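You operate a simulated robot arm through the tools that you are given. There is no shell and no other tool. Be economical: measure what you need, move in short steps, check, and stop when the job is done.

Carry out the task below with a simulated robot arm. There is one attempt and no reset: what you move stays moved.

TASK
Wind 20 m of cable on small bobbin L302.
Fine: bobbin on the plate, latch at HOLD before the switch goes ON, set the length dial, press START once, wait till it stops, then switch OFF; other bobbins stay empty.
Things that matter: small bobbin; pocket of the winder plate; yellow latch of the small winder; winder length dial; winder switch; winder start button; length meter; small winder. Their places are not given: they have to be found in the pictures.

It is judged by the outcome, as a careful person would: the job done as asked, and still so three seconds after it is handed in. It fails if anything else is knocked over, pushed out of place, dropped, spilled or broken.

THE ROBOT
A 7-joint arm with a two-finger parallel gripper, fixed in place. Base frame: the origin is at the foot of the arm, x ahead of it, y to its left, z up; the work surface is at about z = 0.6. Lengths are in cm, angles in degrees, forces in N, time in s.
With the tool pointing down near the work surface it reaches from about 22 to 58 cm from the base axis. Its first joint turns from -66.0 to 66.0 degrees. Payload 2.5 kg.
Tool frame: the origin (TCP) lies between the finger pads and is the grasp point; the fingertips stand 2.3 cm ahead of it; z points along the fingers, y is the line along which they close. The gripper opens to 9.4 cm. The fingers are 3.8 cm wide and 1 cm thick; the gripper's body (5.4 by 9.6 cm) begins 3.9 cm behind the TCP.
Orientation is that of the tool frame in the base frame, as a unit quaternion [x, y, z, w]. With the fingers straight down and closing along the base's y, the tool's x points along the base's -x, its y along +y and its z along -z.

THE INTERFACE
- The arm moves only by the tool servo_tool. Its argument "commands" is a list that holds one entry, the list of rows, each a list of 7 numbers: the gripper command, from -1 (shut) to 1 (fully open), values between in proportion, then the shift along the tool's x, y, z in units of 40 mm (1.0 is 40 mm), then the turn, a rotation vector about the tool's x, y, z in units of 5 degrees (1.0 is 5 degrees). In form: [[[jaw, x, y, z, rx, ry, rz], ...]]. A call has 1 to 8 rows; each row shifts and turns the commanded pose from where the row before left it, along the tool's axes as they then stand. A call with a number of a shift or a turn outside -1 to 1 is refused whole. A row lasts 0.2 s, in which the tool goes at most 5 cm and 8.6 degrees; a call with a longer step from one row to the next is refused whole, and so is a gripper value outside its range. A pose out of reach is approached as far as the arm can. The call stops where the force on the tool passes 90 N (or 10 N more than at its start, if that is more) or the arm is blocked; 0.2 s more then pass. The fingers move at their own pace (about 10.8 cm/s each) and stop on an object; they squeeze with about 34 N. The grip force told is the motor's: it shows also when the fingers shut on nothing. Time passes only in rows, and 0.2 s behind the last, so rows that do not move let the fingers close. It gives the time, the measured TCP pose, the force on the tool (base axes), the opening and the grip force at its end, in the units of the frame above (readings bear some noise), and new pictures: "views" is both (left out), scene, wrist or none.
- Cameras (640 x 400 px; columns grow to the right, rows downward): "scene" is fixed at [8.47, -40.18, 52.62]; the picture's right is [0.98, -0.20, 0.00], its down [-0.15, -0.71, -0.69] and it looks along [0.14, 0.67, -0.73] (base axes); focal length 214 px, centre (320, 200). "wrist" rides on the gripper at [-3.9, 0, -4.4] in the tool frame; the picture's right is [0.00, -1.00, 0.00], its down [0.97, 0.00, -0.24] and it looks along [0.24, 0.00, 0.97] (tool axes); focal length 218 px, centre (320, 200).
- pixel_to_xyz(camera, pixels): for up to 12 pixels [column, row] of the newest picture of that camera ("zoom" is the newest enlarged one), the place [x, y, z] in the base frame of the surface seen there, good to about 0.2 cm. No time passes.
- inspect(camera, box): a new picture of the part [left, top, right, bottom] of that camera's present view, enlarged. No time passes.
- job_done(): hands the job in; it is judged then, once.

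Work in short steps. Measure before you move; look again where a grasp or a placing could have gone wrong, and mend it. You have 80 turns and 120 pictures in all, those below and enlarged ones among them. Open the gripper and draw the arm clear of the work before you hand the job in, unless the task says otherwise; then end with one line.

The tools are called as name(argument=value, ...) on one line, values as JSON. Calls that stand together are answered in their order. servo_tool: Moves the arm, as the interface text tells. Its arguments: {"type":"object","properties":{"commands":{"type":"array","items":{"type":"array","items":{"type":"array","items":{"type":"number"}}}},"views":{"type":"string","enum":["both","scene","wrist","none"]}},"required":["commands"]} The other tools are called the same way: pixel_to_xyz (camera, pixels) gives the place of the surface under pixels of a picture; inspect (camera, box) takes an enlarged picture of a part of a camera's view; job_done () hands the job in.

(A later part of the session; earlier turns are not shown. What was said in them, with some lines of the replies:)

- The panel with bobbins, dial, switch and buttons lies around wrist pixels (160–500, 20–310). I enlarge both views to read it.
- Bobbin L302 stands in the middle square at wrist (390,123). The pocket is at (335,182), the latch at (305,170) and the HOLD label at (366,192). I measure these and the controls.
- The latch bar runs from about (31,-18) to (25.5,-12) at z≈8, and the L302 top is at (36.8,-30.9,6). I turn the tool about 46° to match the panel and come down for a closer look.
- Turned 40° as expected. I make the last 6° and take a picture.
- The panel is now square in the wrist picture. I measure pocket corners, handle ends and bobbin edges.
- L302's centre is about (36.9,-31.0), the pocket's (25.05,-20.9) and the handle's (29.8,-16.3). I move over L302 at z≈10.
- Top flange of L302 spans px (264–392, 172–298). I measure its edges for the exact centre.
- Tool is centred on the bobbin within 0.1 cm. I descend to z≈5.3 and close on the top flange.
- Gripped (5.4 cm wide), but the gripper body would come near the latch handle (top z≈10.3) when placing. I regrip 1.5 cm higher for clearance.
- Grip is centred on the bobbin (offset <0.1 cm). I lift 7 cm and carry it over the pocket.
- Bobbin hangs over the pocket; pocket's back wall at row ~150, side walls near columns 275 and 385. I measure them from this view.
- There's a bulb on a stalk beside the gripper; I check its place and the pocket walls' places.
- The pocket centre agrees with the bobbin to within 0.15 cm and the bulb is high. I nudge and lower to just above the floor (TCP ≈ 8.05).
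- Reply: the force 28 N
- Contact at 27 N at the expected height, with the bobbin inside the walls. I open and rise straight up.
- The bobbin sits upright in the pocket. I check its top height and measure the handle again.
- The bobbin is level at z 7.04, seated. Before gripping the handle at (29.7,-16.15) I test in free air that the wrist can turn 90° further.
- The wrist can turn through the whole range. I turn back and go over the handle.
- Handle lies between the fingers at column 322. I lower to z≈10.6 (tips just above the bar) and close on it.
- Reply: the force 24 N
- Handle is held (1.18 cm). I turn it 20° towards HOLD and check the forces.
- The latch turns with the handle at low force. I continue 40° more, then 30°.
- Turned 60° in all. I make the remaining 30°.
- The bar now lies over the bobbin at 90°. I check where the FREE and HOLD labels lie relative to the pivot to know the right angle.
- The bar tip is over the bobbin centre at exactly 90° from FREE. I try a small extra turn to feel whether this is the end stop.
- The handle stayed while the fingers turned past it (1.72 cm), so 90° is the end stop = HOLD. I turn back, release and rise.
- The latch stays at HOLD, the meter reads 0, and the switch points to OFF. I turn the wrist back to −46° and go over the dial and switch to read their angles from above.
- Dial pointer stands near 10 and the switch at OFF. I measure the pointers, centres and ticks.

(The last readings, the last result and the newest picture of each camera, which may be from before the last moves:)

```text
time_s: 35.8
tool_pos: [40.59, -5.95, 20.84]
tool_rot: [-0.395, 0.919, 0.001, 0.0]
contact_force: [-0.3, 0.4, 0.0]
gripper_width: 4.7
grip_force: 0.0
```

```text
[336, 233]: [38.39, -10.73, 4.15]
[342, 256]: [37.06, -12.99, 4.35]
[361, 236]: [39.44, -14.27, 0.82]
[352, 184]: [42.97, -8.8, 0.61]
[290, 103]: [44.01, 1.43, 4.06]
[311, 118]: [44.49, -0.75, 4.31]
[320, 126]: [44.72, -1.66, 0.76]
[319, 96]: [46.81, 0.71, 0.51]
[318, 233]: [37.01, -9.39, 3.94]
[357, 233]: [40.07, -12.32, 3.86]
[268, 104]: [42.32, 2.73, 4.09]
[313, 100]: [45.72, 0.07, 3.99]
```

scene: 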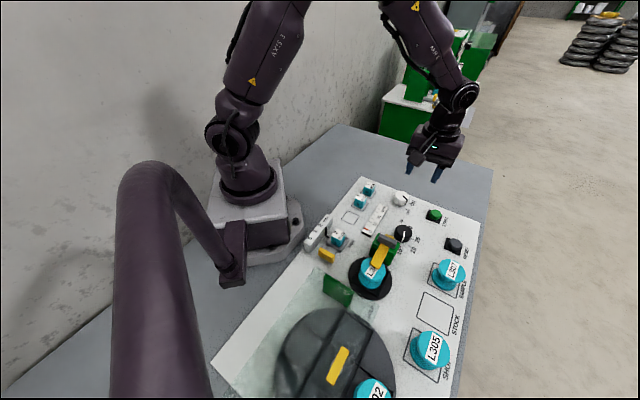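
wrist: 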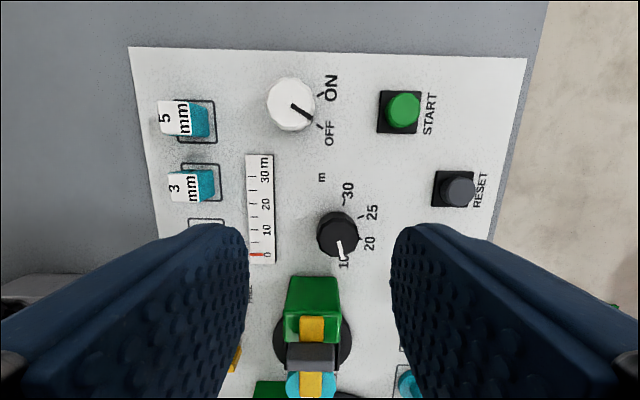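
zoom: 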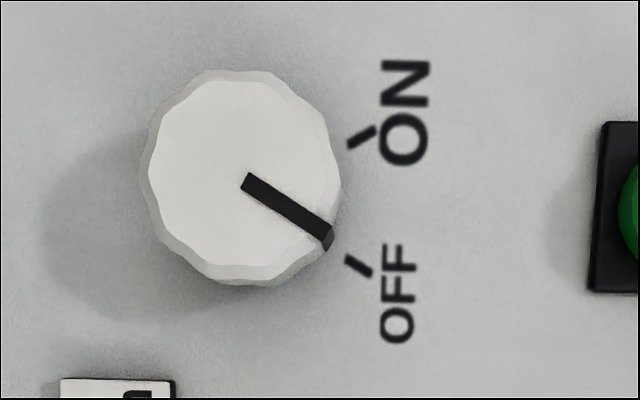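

pixel_to_xyz(camera="wrist", pixels=[[338.3, 237.4], [338.6, 242], [342.2, 256.5], [362, 239.5], [357.8, 217.9], [363.8, 215.8], [343.4, 205], [345.5, 199.6], [338.6, 220], [337, 254]])

pixel_to_xyz(camera="zoom", pixels=[[243, 178], [247, 181], [325, 236], [349, 260], [368, 272], [352, 146], [374, 130], [152, 178], [336, 178], [243, 84], [243, 274]])

```text
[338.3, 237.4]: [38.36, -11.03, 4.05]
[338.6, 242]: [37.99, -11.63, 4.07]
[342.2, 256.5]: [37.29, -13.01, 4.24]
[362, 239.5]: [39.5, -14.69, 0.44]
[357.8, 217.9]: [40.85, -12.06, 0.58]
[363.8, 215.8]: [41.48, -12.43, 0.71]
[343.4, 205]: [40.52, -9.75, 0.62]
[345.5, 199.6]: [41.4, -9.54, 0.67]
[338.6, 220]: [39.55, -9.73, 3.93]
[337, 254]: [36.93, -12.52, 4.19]
```

```text
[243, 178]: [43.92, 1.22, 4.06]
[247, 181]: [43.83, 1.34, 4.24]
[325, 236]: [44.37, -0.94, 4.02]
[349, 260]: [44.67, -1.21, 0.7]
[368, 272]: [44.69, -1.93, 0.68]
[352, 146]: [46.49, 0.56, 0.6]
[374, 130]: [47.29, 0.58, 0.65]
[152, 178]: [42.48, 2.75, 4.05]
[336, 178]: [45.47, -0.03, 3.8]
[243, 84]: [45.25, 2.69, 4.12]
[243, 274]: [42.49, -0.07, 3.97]
```

Switch centre is (43.9,1.3), OFF at −77° and ON at −15°. Dial centre is (38.35,-11.05), with 10 at −120° and 20 at −71°. I go over the dial.

servo_tool(commands=[[[0.5, 0.65, -0.235, 0, 0, 0, 0], [0.5, 0.65, -0.235, 0, 0, 0, 0], [0.5, 0, 0, 0.9, 0, 0, 0], [0.5, 0, 0, 0.9, 0, 0, 0], [0.5, 0, 0, 0.9, 0, 0, 0], [0.5, 0, 0, 0, 0, 0, 0]]], views="wrist")

```text
time_s: 37.2
tool_pos: [38.51, -10.98, 9.9]
tool_rot: [-0.395, 0.918, -0.001, 0.0]
contact_force: [0.1, -0.8, 0.3]
gripper_width: 7.04
grip_force: 0.2
```

wrist: 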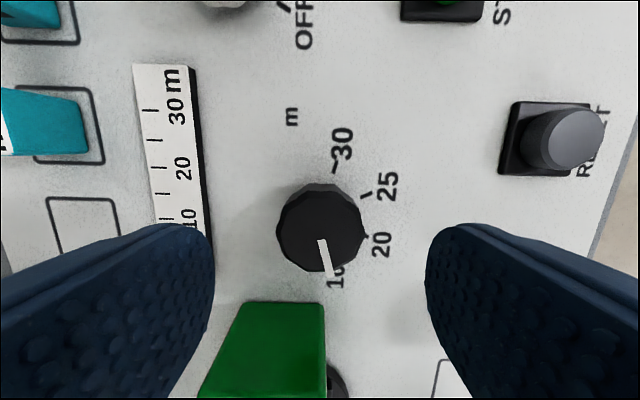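

Knob is centred between fingers. I lower to z≈4.4 and close on it.

servo_tool(commands=[[[0.5, 0.02, 0, 0.8, 0, 0, 0], [0.5, 0, 0, 0.56, 0, 0, 0], [0.5, 0, 0, 0, 0, 0, 0], [-1, 0, 0, 0, 0, 0, 0], [-1, 0, 0, 0, 0, 0, 0], [-1, 0, 0, 0, 0, 0, 0]]], views="wrist")

```text
time_s: 38.6
tool_pos: [38.36, -11.03, 4.4]
tool_rot: [-0.394, 0.919, 0.0, 0.0]
contact_force: [7.1, -2.5, -12.8]
gripper_width: 4.38
grip_force: 44.5
```

wrist: 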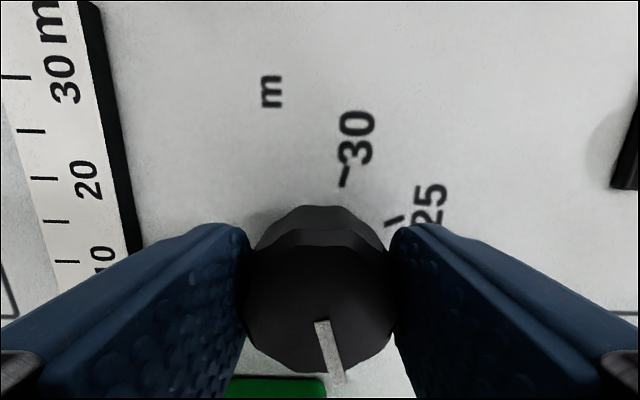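

Knob held. I turn it 40° towards 20 first.

servo_tool(commands=[[[-1, 0, 0, 0, 0, 0, -1], [-1, 0, 0, 0, 0, 0, -1], [-1, 0, 0, 0, 0, 0, -1], [-1, 0, 0, 0, 0, 0, -1], [-1, 0, 0, 0, 0, 0, -1], [-1, 0, 0, 0, 0, 0, -1], [-1, 0, 0, 0, 0, 0, -1], [-1, 0, 0, 0, 0, 0, -1]]], views="wrist")

servo_tool(commands=[[[-1, 0, 0, 0, 0, 0, -0.8], [-1, 0, 0, 0, 0, 0, -0.8], [-1, 0, 0, 0, 0, 0, 0]]], views="wrist")

```text
time_s: 40.4
tool_pos: [38.24, -11.04, 4.44]
tool_rot: [-0.686, 0.727, 0.002, 0.0]
contact_force: [-12.7, 10.7, 0.5]
gripper_width: 4.41
grip_force: 45.4
```

wrist: 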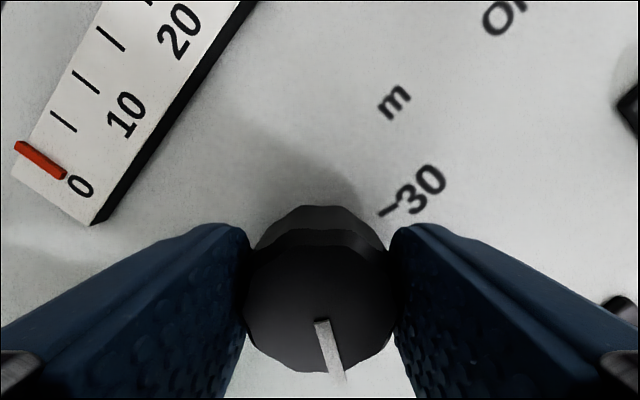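

```text
time_s: 41.2
tool_pos: [38.19, -11.12, 4.36]
tool_rot: [0.735, -0.678, -0.002, 0.001]
contact_force: [-22.7, 13.3, 13.6]
gripper_width: 4.37
grip_force: 45.0
```

wrist: 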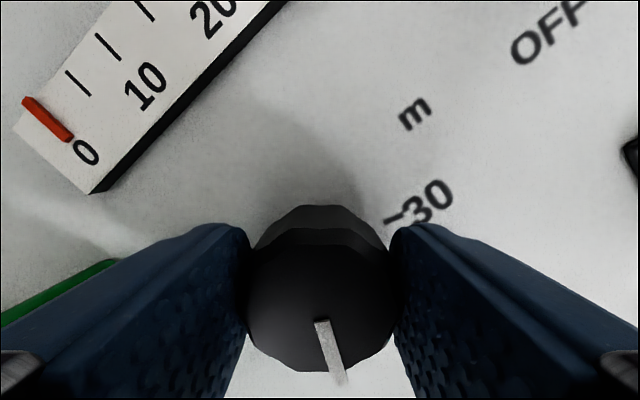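

The knob turned with the fingers by 48°. I release, rise and check the pointer.

servo_tool(commands=[[[0.5, 0, 0, 0, 0, 0, 0], [0.5, 0, 0, 0, 0, 0, 0], [0.5, 0, 0, -0.8, 0, 0, 0], [0.5, 0, 0, -1, 0, 0, 0], [0.5, 0, 0, -1, 0, 0, 0], [0.5, 0, 0, -0.5, 0, 0, 0], [0.5, 0, 0, 0, 0, 0, 0]]], views="wrist")

inspect(camera="wrist", box=[260, 160, 400, 300])

inspect(camera="scene", box=[360, 190, 450, 260])

```text
time_s: 42.8
tool_pos: [38.31, -11.2, 17.8]
tool_rot: [0.734, -0.679, 0.0, 0.001]
contact_force: [-0.1, -0.2, 0.5]
gripper_width: 7.07
grip_force: 0.1
```

wrist: 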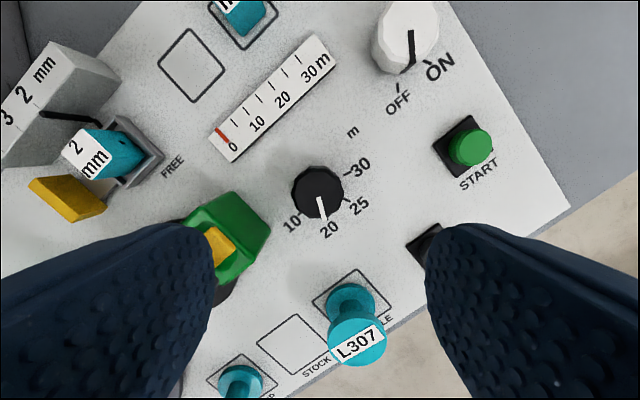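

```text
2.86 times, centred on (330, 230) of wrist
```

zoom: 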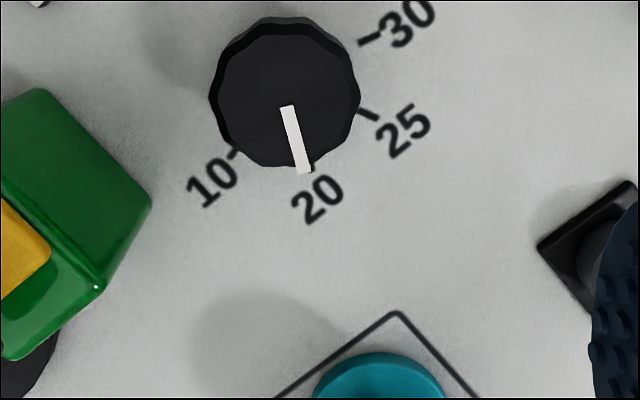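

```text
5.71 times, centred on (405, 225) of scene
```

zoom: 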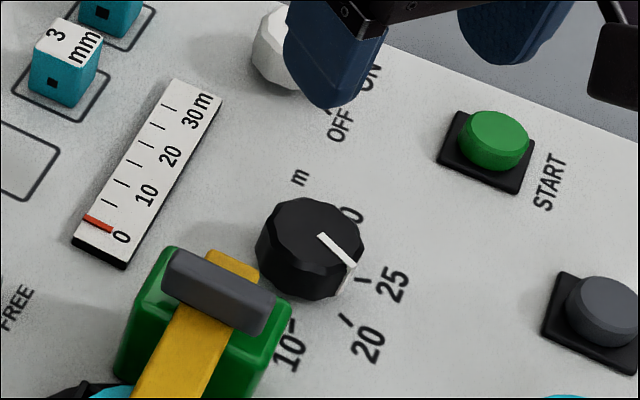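

From above the pointer looks towards 20; I measure its exact angle.

pixel_to_xyz(camera="zoom", pixels=[[322, 238], [335, 250], [348, 261], [345, 319], [366, 281], [292, 325]])

pixel_to_xyz(camera="wrist", pixels=[[318.5, 198.5], [321.5, 208.5], [324, 218], [317.5, 194], [296, 194], [339, 196], [301, 214], [326, 219.5], [347, 200]])

```text
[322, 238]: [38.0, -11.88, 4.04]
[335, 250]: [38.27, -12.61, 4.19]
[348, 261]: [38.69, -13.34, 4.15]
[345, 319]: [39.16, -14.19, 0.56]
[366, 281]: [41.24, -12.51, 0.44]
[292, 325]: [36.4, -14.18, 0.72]
```

```text
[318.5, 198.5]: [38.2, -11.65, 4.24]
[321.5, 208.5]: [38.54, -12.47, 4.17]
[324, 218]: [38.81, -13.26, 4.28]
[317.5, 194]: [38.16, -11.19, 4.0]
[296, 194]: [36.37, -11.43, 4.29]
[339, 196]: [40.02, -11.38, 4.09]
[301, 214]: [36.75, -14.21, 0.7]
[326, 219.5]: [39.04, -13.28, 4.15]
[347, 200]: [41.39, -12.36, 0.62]
```

Pointer stands at about −70°, i.e. at 20. Next the switch: I turn the wrist back to −46° and go over it.

servo_tool(commands=[[[0.5, 0, 0, 0, 0, 0, 1], [0.5, 0, 0, 0, 0, 0, 1], [0.5, 0, 0, 0, 0, 0, 1], [0.5, 0, 0, 0, 0, 0, 1], [0.5, 0, 0, 0, 0, 0, 1], [0.5, 0, 0, 0, 0, 0, 1], [0.5, 0, 0, 0, 0, 0, 1], [0.5, 0, 0, 0, 0, 0, 1]]], views="none")

servo_tool(commands=[[[0.5, 0, 0, 0, 0, 0, 1], [0.5, 0, 0, 0, 0, 0, 0.6], [0.5, -0.81, 0.285, 0.49, 0, 0, 0], [0.5, -0.81, 0.285, 0.49, 0, 0, 0], [0.5, -0.81, 0.285, 0.49, 0, 0, 0], [0.5, -0.81, 0.285, 0.49, 0, 0, 0], [0.5, 0, 0, 0, 0, 0, 0]]], views="wrist")

```text
time_s: 44.6
tool_pos: [38.47, -11.22, 17.62]
tool_rot: [-0.457, 0.889, -0.001, 0.0]
contact_force: [0.0, 0.5, -0.3]
gripper_width: 7.04
grip_force: 0.1
```

```text
time_s: 46.2
tool_pos: [44.07, 1.38, 9.8]
tool_rot: [-0.395, 0.919, 0.0, 0.0]
contact_force: [0.8, 0.2, 0.9]
gripper_width: 7.0
grip_force: 0.1
```

wrist: 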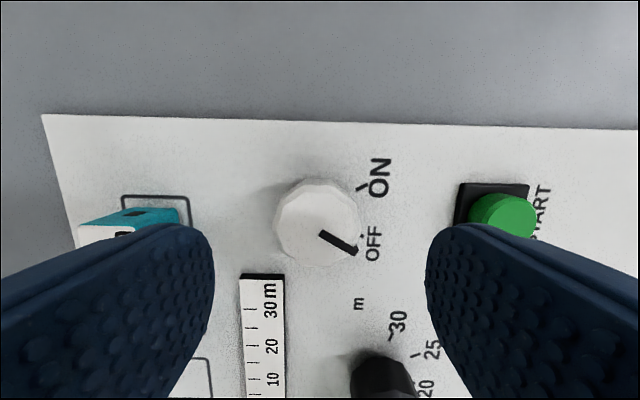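

Switch knob is centred at column 317. I lower and close on it.

servo_tool(commands=[[[0.5, 0.02, 0, 0.8, 0, 0, 0], [0.5, 0, 0, 0.55, 0, 0, 0], [0.5, 0, 0, 0, 0, 0, 0], [-1, 0, 0, 0, 0, 0, 0], [-1, 0, 0, 0, 0, 0, 0], [-1, 0, 0, 0, 0, 0, 0]]], views="wrist")

```text
time_s: 47.6
tool_pos: [43.93, 1.33, 4.3]
tool_rot: [-0.396, 0.918, 0.001, -0.002]
contact_force: [-8.5, 8.5, 1.5]
gripper_width: 4.38
grip_force: 45.2
```

wrist: 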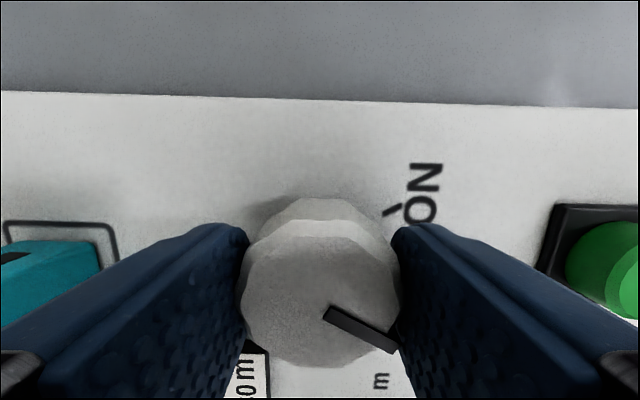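

Held. I turn it 60° anticlockwise to ON.

servo_tool(commands=[[[-1, 0, 0, 0, 0, 0, -1], [-1, 0, 0, 0, 0, 0, -1], [-1, 0, 0, 0, 0, 0, -1], [-1, 0, 0, 0, 0, 0, -1], [-1, 0, 0, 0, 0, 0, -1], [-1, 0, 0, 0, 0, 0, -1], [-1, 0, 0, 0, 0, 0, -1], [-1, 0, 0, 0, 0, 0, -1]]], views="none")

servo_tool(commands=[[[-1, 0, 0, 0, 0, 0, -1], [-1, 0, 0, 0, 0, 0, -1], [-1, 0, 0, 0, 0, 0, -1], [-1, 0, 0, 0, 0, 0, -1], [-1, 0, 0, 0, 0, 0, 0]]], views="wrist")

```text
time_s: 49.4
tool_pos: [43.87, 1.5, 4.33]
tool_rot: [-0.685, 0.728, 0.001, 0.0]
contact_force: [-13.0, 15.5, -6.0]
gripper_width: 4.35
grip_force: 44.5
```

```text
time_s: 50.6
tool_pos: [43.85, 1.36, 4.41]
tool_rot: [0.802, -0.598, -0.002, 0.001]
contact_force: [-8.2, 18.1, -14.2]
gripper_width: 4.41
grip_force: 44.5
```

wrist: 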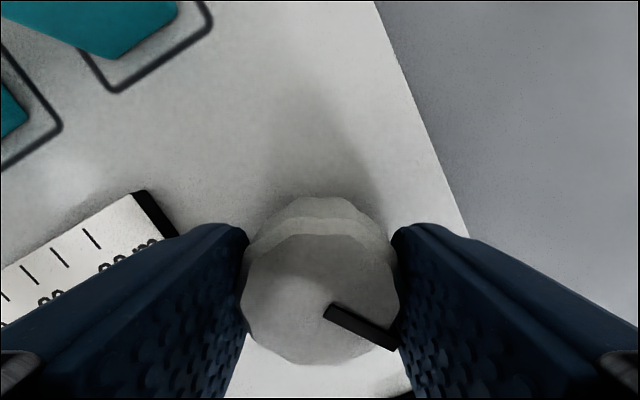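

Turned 60° with the knob following. I release and rise to check that it points to ON.

servo_tool(commands=[[[0.5, 0, 0, 0, 0, 0, 0], [0.5, 0, 0, 0, 0, 0, 0], [0.5, 0, 0, -0.8, 0, 0, 0], [0.5, 0, 0, -1, 0, 0, 0], [0.5, 0, 0, -0.9, 0, 0, 0], [0.5, 0, 0, 0, 0, 0, 0]]])

inspect(camera="wrist", box=[220, 130, 420, 300])

```text
time_s: 52.0
tool_pos: [43.88, 1.45, 15.11]
tool_rot: [0.801, -0.598, 0.0, -0.001]
contact_force: [-0.5, -0.4, 0.2]
gripper_width: 7.06
grip_force: 0.0
```

scene: 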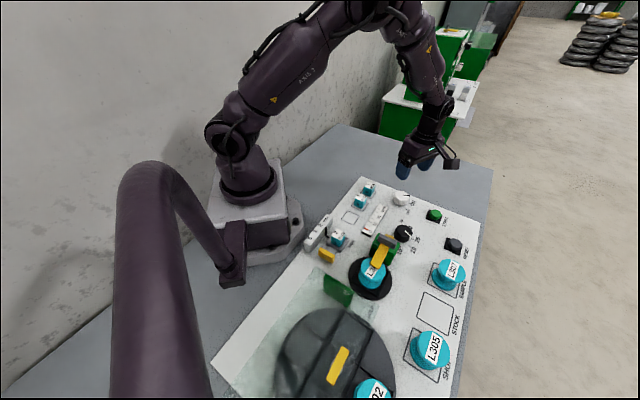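
wrist: 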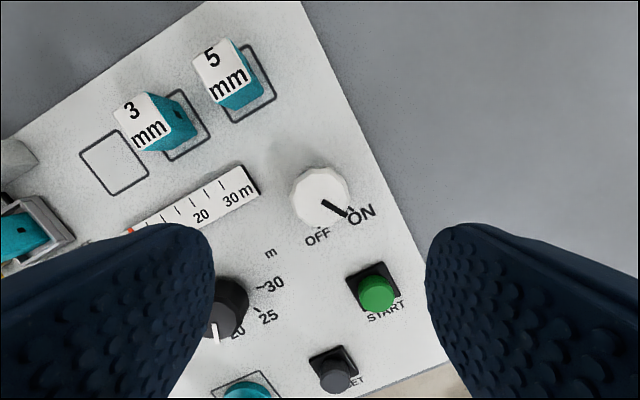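

```text
2.35 times, centred on (320, 215) of wrist
```

zoom: 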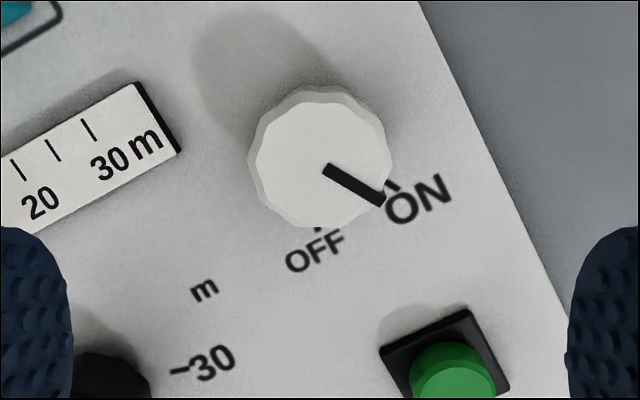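

The switch points to ON. I measure the START button top (wrist ≈ (376,290)).

pixel_to_xyz(camera="wrist", pixels=[[377, 294], [362, 293], [391, 293], [377, 280], [377, 308], [352, 288], [385, 264]])

pixel_to_xyz(camera="scene", pixels=[[434, 213], [429, 213], [439, 213], [434, 210], [434, 221]])

```text
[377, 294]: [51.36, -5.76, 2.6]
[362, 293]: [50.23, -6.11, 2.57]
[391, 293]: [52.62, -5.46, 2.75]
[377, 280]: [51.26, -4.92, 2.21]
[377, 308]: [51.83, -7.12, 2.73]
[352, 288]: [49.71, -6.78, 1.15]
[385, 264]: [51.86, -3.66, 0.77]
```

```text
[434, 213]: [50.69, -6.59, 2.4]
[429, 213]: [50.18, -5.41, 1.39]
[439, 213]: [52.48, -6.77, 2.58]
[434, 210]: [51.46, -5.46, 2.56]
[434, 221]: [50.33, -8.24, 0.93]
```

START's centre is about (51.4,-6.1), top z≈2.65. I shut the fingers and go over it with tips about 1.3 cm above.

servo_tool(commands=[[[-1, 0.78, -0.42, 0, 0, 0, 0], [-1, 0.78, -0.42, 0, 0, 0, 0], [-1, 0.78, -0.42, 0, 0, 0, 0], [-1, 0, 0, 0.8, 0, 0, 0], [-1, 0, 0, 0.8, 0, 0, 0], [-1, 0, 0, 0.6, 0, 0, 0], [-1, 0, 0, 0, 0, 0, 0]]])

inspect(camera="scene", box=[390, 170, 490, 260])

```text
time_s: 53.6
tool_pos: [51.27, -6.19, 6.27]
tool_rot: [0.801, -0.599, 0.001, 0.0]
contact_force: [-0.5, 0.4, 0.3]
gripper_width: 0.0
grip_force: 33.8
```

scene: 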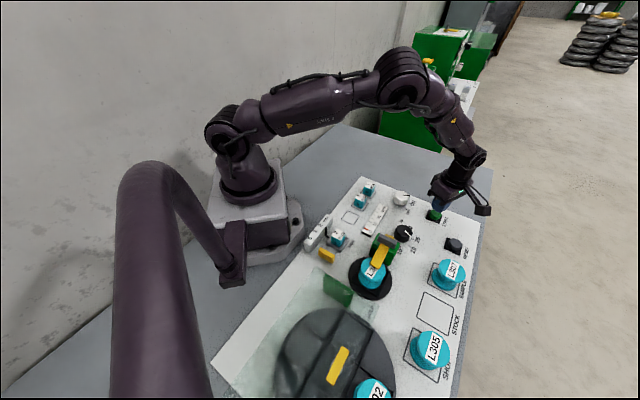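
wrist: 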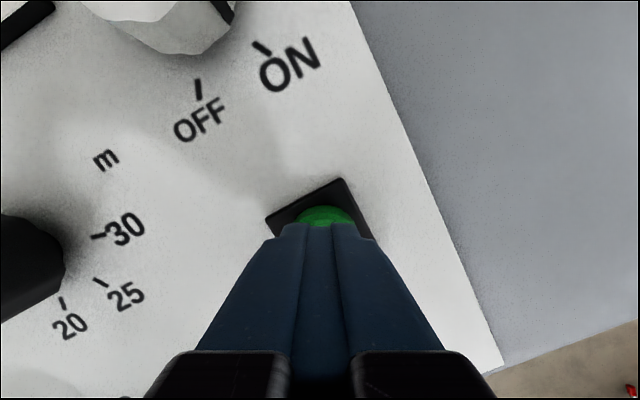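

```text
4.44 times, centred on (440, 215) of scene
```

zoom: 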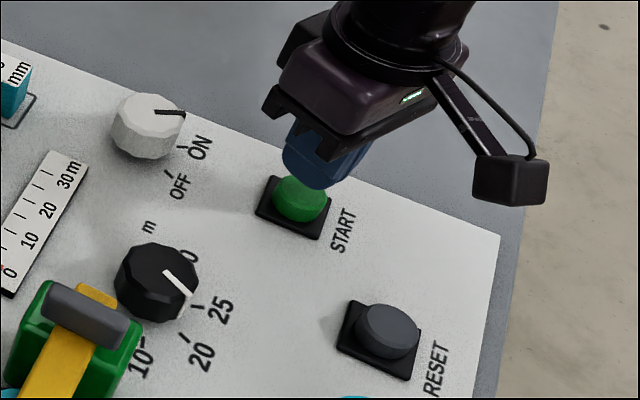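

Fingers are over START. I press down about 0.7 cm past the top, once, then lift.

servo_tool(commands=[[[-1, 0, 0, 0.3, 0, 0, 0], [-1, 0, 0, 0.1, 0, 0, 0], [-1, 0, 0, 0.08, 0, 0, 0], [-1, 0, 0, 0, 0, 0, 0], [-1, 0, 0, -0.7, 0, 0, 0], [-1, 0, 0, -0.7, 0, 0, 0], [-1, 0, 0, -0.6, 0, 0, 0]]])

inspect(camera="scene", box=[340, 180, 440, 300])

```text
time_s: 55.2
tool_pos: [51.51, -6.11, 12.47]
tool_rot: [0.801, -0.598, -0.001, -0.001]
contact_force: [0.9, 0.8, -0.3]
gripper_width: 0.0
grip_force: 34.1
```

scene: 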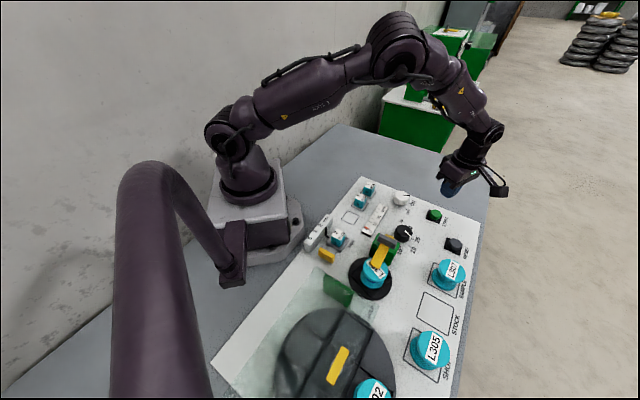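
wrist: 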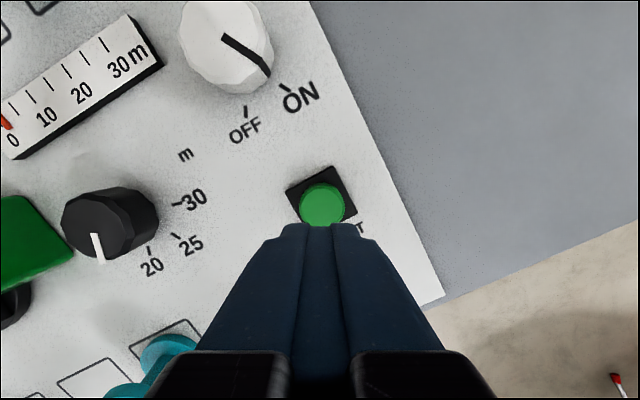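

```text
3.33 times, centred on (390, 240) of scene
```

zoom: 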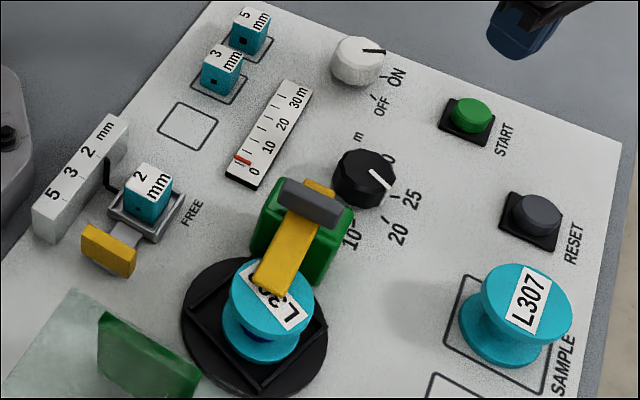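

The bobbin has begun to turn and cable is coming on, so START took. While it winds I go back over the switch and wait.

servo_tool(commands=[[[-1, 0, 0, -0.3, 0, 0, 0], [0.5, -0.78, 0.42, 0, 0, 0, 0], [0.5, -0.78, 0.42, 0, 0, 0, 0], [0.5, -0.78, 0.42, 0, 0, 0, 0], [0.5, 0, 0, 0, 0, 0, 0], [0.5, 0, 0, 0, 0, 0, 0], [0.5, 0, 0, 0, 0, 0, 0], [0.5, 0, 0, 0, 0, 0, 0]]], views="none")

inspect(camera="scene", box=[340, 180, 440, 300])

```text
time_s: 57.0
tool_pos: [43.9, 1.37, 13.75]
tool_rot: [0.801, -0.598, 0.0, 0.0]
contact_force: [-0.5, 0.5, -1.3]
gripper_width: 7.05
grip_force: 0.0
```

```text
3.33 times, centred on (390, 240) of scene
```

zoom: 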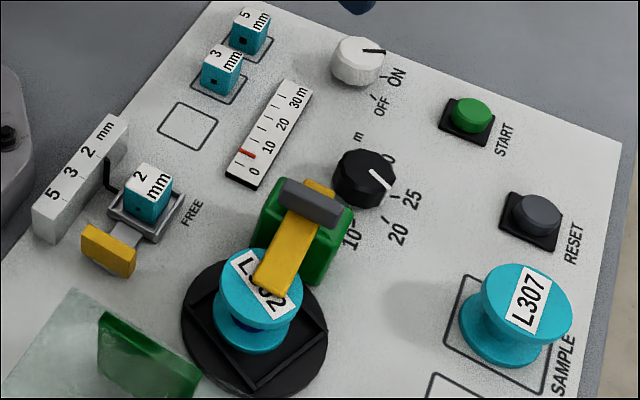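

The meter reads about 3 m and is rising. I wait.

servo_tool(commands=[[[0.5, 0, 0, 0, 0, 0, 0], [0.5, 0, 0, 0, 0, 0, 0], [0.5, 0, 0, 0, 0, 0, 0], [0.5, 0, 0, 0, 0, 0, 0], [0.5, 0, 0, 0, 0, 0, 0], [0.5, 0, 0, 0, 0, 0, 0], [0.5, 0, 0, 0, 0, 0, 0], [0.5, 0, 0, 0, 0, 0, 0]]], views="none")

servo_tool(commands=[[[0.5, 0, 0, 0, 0, 0, 0], [0.5, 0, 0, 0, 0, 0, 0], [0.5, 0, 0, 0, 0, 0, 0], [0.5, 0, 0, 0, 0, 0, 0], [0.5, 0, 0, 0, 0, 0, 0], [0.5, 0, 0, 0, 0, 0, 0], [0.5, 0, 0, 0, 0, 0, 0], [0.5, 0, 0, 0, 0, 0, 0]]], views="none")

servo_tool(commands=[[[0.5, 0, 0, 0, 0, 0, 0], [0.5, 0, 0, 0, 0, 0, 0], [0.5, 0, 0, 0, 0, 0, 0], [0.5, 0, 0, 0, 0, 0, 0], [0.5, 0, 0, 0, 0, 0, 0], [0.5, 0, 0, 0, 0, 0, 0], [0.5, 0, 0, 0, 0, 0, 0], [0.5, 0, 0, 0, 0, 0, 0]]], views="none")

inspect(camera="scene", box=[340, 180, 440, 300])

```text
time_s: 58.8
tool_pos: [43.95, 1.36, 13.66]
tool_rot: [0.802, -0.598, 0.0, 0.0]
contact_force: [-0.1, 0.5, -0.6]
gripper_width: 7.07
grip_force: 0.0
```

```text
time_s: 60.6
tool_pos: [43.94, 1.45, 13.72]
tool_rot: [0.801, -0.598, 0.0, -0.001]
contact_force: [-0.2, 0.6, -0.2]
gripper_width: 7.06
grip_force: 0.0
```

```text
time_s: 62.4
tool_pos: [43.97, 1.36, 13.66]
tool_rot: [0.801, -0.598, 0.0, 0.0]
contact_force: [-0.7, 0.2, 0.3]
gripper_width: 7.07
grip_force: 0.1
```

```text
3.33 times, centred on (390, 240) of scene
```

zoom: 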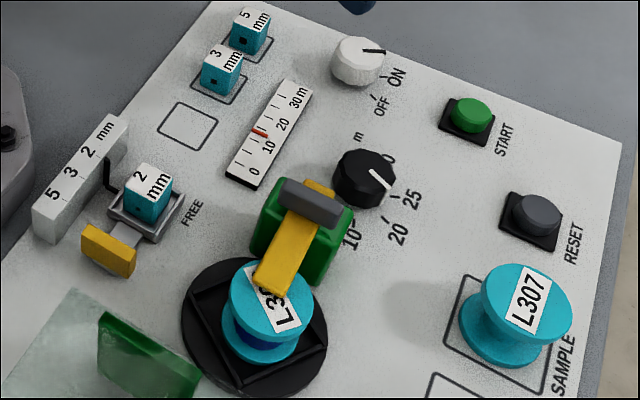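

The meter is near 13 m and the bobbin is filling. I keep waiting.

servo_tool(commands=[[[0.5, 0, 0, 0, 0, 0, 0], [0.5, 0, 0, 0, 0, 0, 0], [0.5, 0, 0, 0, 0, 0, 0], [0.5, 0, 0, 0, 0, 0, 0], [0.5, 0, 0, 0, 0, 0, 0], [0.5, 0, 0, 0, 0, 0, 0], [0.5, 0, 0, 0, 0, 0, 0], [0.5, 0, 0, 0, 0, 0, 0]]], views="none")

servo_tool(commands=[[[0.5, 0, 0, 0, 0, 0, 0], [0.5, 0, 0, 0, 0, 0, 0], [0.5, 0, 0, 0, 0, 0, 0], [0.5, 0, 0, 0, 0, 0, 0], [0.5, 0, 0, 0, 0, 0, 0], [0.5, 0, 0, 0, 0, 0, 0], [0.5, 0, 0, 0, 0, 0, 0], [0.5, 0, 0, 0, 0, 0, 0]]], views="none")

servo_tool(commands=[[[0.5, 0, 0, 0, 0, 0, 0], [0.5, 0, 0, 0, 0, 0, 0], [0.5, 0, 0, 0, 0, 0, 0], [0.5, 0, 0, 0, 0, 0, 0], [0.5, 0, 0, 0, 0, 0, 0], [0.5, 0, 0, 0, 0, 0, 0], [0.5, 0, 0, 0, 0, 0, 0], [0.5, 0, 0, 0, 0, 0, 0]]], views="none")

inspect(camera="scene", box=[340, 180, 440, 300])

servo_tool(commands=[[[0.5, 0, 0, 0, 0, 0, 0], [0.5, 0, 0, 0, 0, 0, 0], [0.5, 0, 0, 0, 0, 0, 0], [0.5, 0, 0, 0, 0, 0, 0], [0.5, 0, 0, 0, 0, 0, 0]]], views="none")

inspect(camera="scene", box=[340, 180, 440, 300])

```text
time_s: 64.2
tool_pos: [43.91, 1.39, 13.65]
tool_rot: [0.801, -0.598, 0.0, 0.0]
contact_force: [0.8, 0.5, 0.5]
gripper_width: 7.05
grip_force: 0.0
```

```text
time_s: 66.0
tool_pos: [43.8, 1.28, 13.65]
tool_rot: [0.801, -0.599, 0.0, 0.0]
contact_force: [-0.1, 0.3, -0.1]
gripper_width: 7.05
grip_force: 0.0
```

```text
time_s: 67.8
tool_pos: [44.0, 1.4, 13.5]
tool_rot: [0.802, -0.598, 0.0, 0.0]
contact_force: [-0.1, 0.1, 0.5]
gripper_width: 7.03
grip_force: 0.1
```

```text
3.33 times, centred on (390, 240) of scene
```

zoom: 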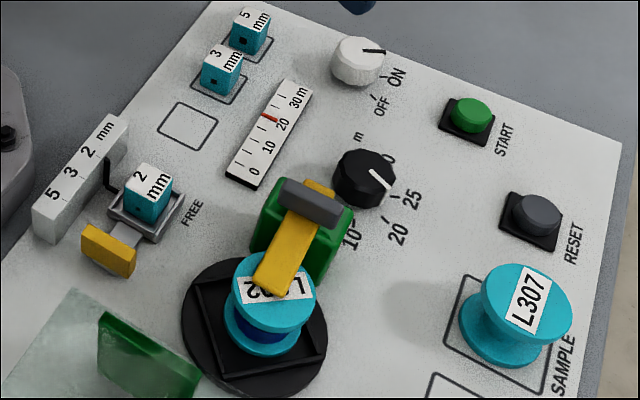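

```text
time_s: 69.0
tool_pos: [44.05, 1.33, 13.59]
tool_rot: [0.801, -0.599, 0.0, 0.0]
contact_force: [0.7, 0.1, 0.5]
gripper_width: 7.04
grip_force: 0.0
```

```text
3.33 times, centred on (390, 240) of scene
```

zoom: 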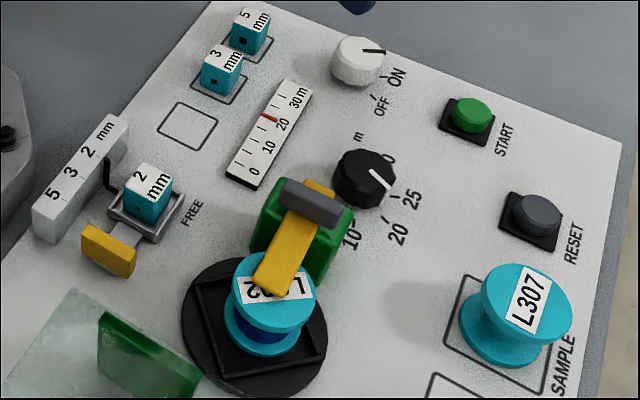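

The label and meter are unchanged over 1.2 s: it has stopped at 20 m. I lower onto the switch and grip it.

servo_tool(commands=[[[0.5, 0, 0, 0.8, 0, 0, 0], [0.5, 0, 0, 0.8, 0, 0, 0], [0.5, 0, 0, 0.7, 0, 0, 0], [0.5, 0, 0, 0, 0, 0, 0], [-1, 0, 0, 0, 0, 0, 0], [-1, 0, 0, 0, 0, 0, 0], [-1, 0, 0, 0, 0, 0, 0]]], views="wrist")

```text
time_s: 70.6
tool_pos: [43.98, 1.39, 4.44]
tool_rot: [0.801, -0.598, -0.001, 0.001]
contact_force: [-3.7, -0.4, -3.4]
gripper_width: 4.38
grip_force: 45.4
```

wrist: 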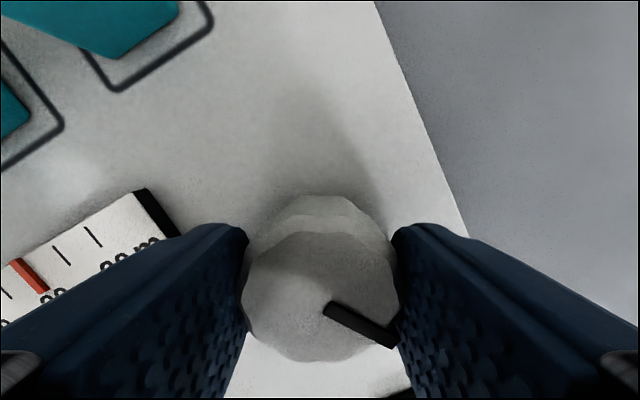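

Held. I turn it 60° clockwise back to OFF, then release and rise.

servo_tool(commands=[[[-1, 0, 0, 0, 0, 0, 1], [-1, 0, 0, 0, 0, 0, 1], [-1, 0, 0, 0, 0, 0, 1], [-1, 0, 0, 0, 0, 0, 1], [-1, 0, 0, 0, 0, 0, 1], [-1, 0, 0, 0, 0, 0, 1], [-1, 0, 0, 0, 0, 0, 1], [-1, 0, 0, 0, 0, 0, 1]]], views="none")

servo_tool(commands=[[[-1, 0, 0, 0, 0, 0, 1], [-1, 0, 0, 0, 0, 0, 1], [-1, 0, 0, 0, 0, 0, 1], [-1, 0, 0, 0, 0, 0, 1], [-1, 0, 0, 0, 0, 0, 0]]], views="none")

servo_tool(commands=[[[0.5, 0, 0, 0, 0, 0, 0], [0.5, 0, 0, 0, 0, 0, 0], [0.5, 0, 0, -0.8, 0, 0, 0], [0.5, 0, 0, -1, 0, 0, 0], [0.5, 0, 0, -1, 0, 0, 0], [0.5, 0, 0, -0.8, 0, 0, 0], [0.5, 0, 0, 0, 0, 0, 0]]])

inspect(camera="wrist", box=[220, 130, 420, 300])

inspect(camera="scene", box=[340, 180, 480, 390])

```text
time_s: 72.4
tool_pos: [43.83, 1.37, 4.33]
tool_rot: [-0.548, 0.836, 0.001, -0.002]
contact_force: [-10.3, 3.5, -10.1]
gripper_width: 4.38
grip_force: 44.5
```

```text
time_s: 73.6
tool_pos: [43.74, 1.33, 4.44]
tool_rot: [-0.394, 0.919, 0.0, -0.002]
contact_force: [-18.5, 5.7, -1.8]
gripper_width: 4.39
grip_force: 44.9
```

```text
time_s: 75.2
tool_pos: [43.95, 1.41, 18.93]
tool_rot: [-0.395, 0.919, 0.0, 0.0]
contact_force: [-0.6, -0.7, 0.1]
gripper_width: 7.05
grip_force: 0.0
```

scene: 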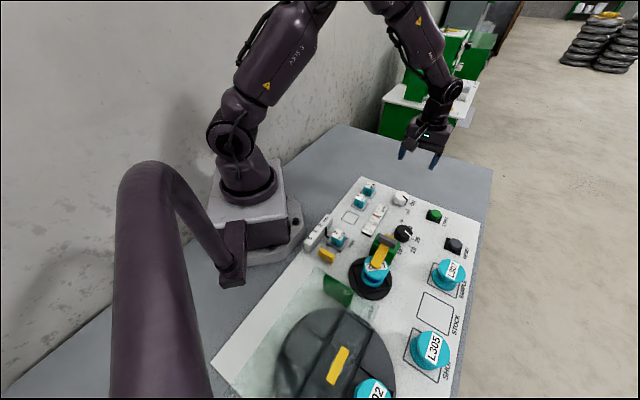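
wrist: 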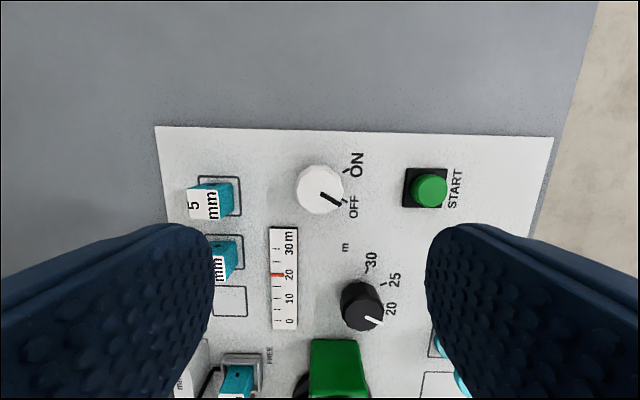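

```text
2.35 times, centred on (320, 215) of wrist
```

zoom: 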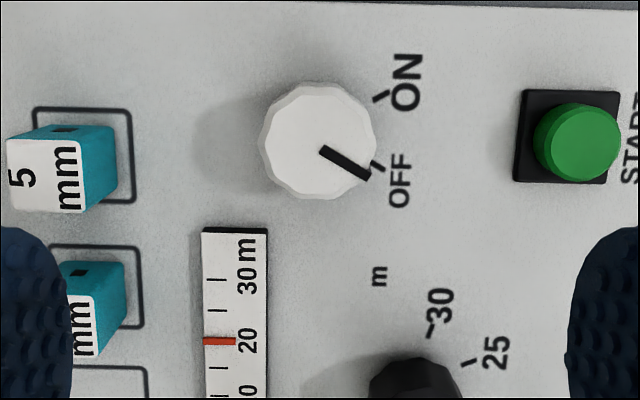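

```text
1.90 times, centred on (410, 285) of scene
```

zoom: 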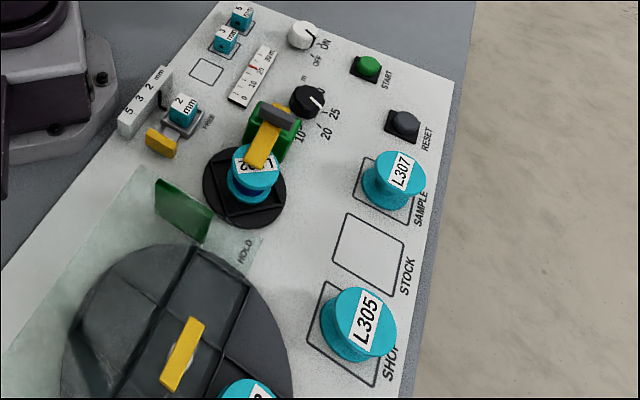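

The meter stands at 20 m, the switch is at OFF, the bobbin is wound and still under the latch, and the other bobbins are untouched. The gripper is open and clear, so I hand in.

job_done()

```text
The job is handed in.
```

Small bobbin L302 is wound with 20 m of cable. It was on the plate with the latch at HOLD before the switch went ON, START was pressed once, and the switch was turned OFF after the winder stopped. The bobbin is still on the plate, and the other bobbins were not touched.
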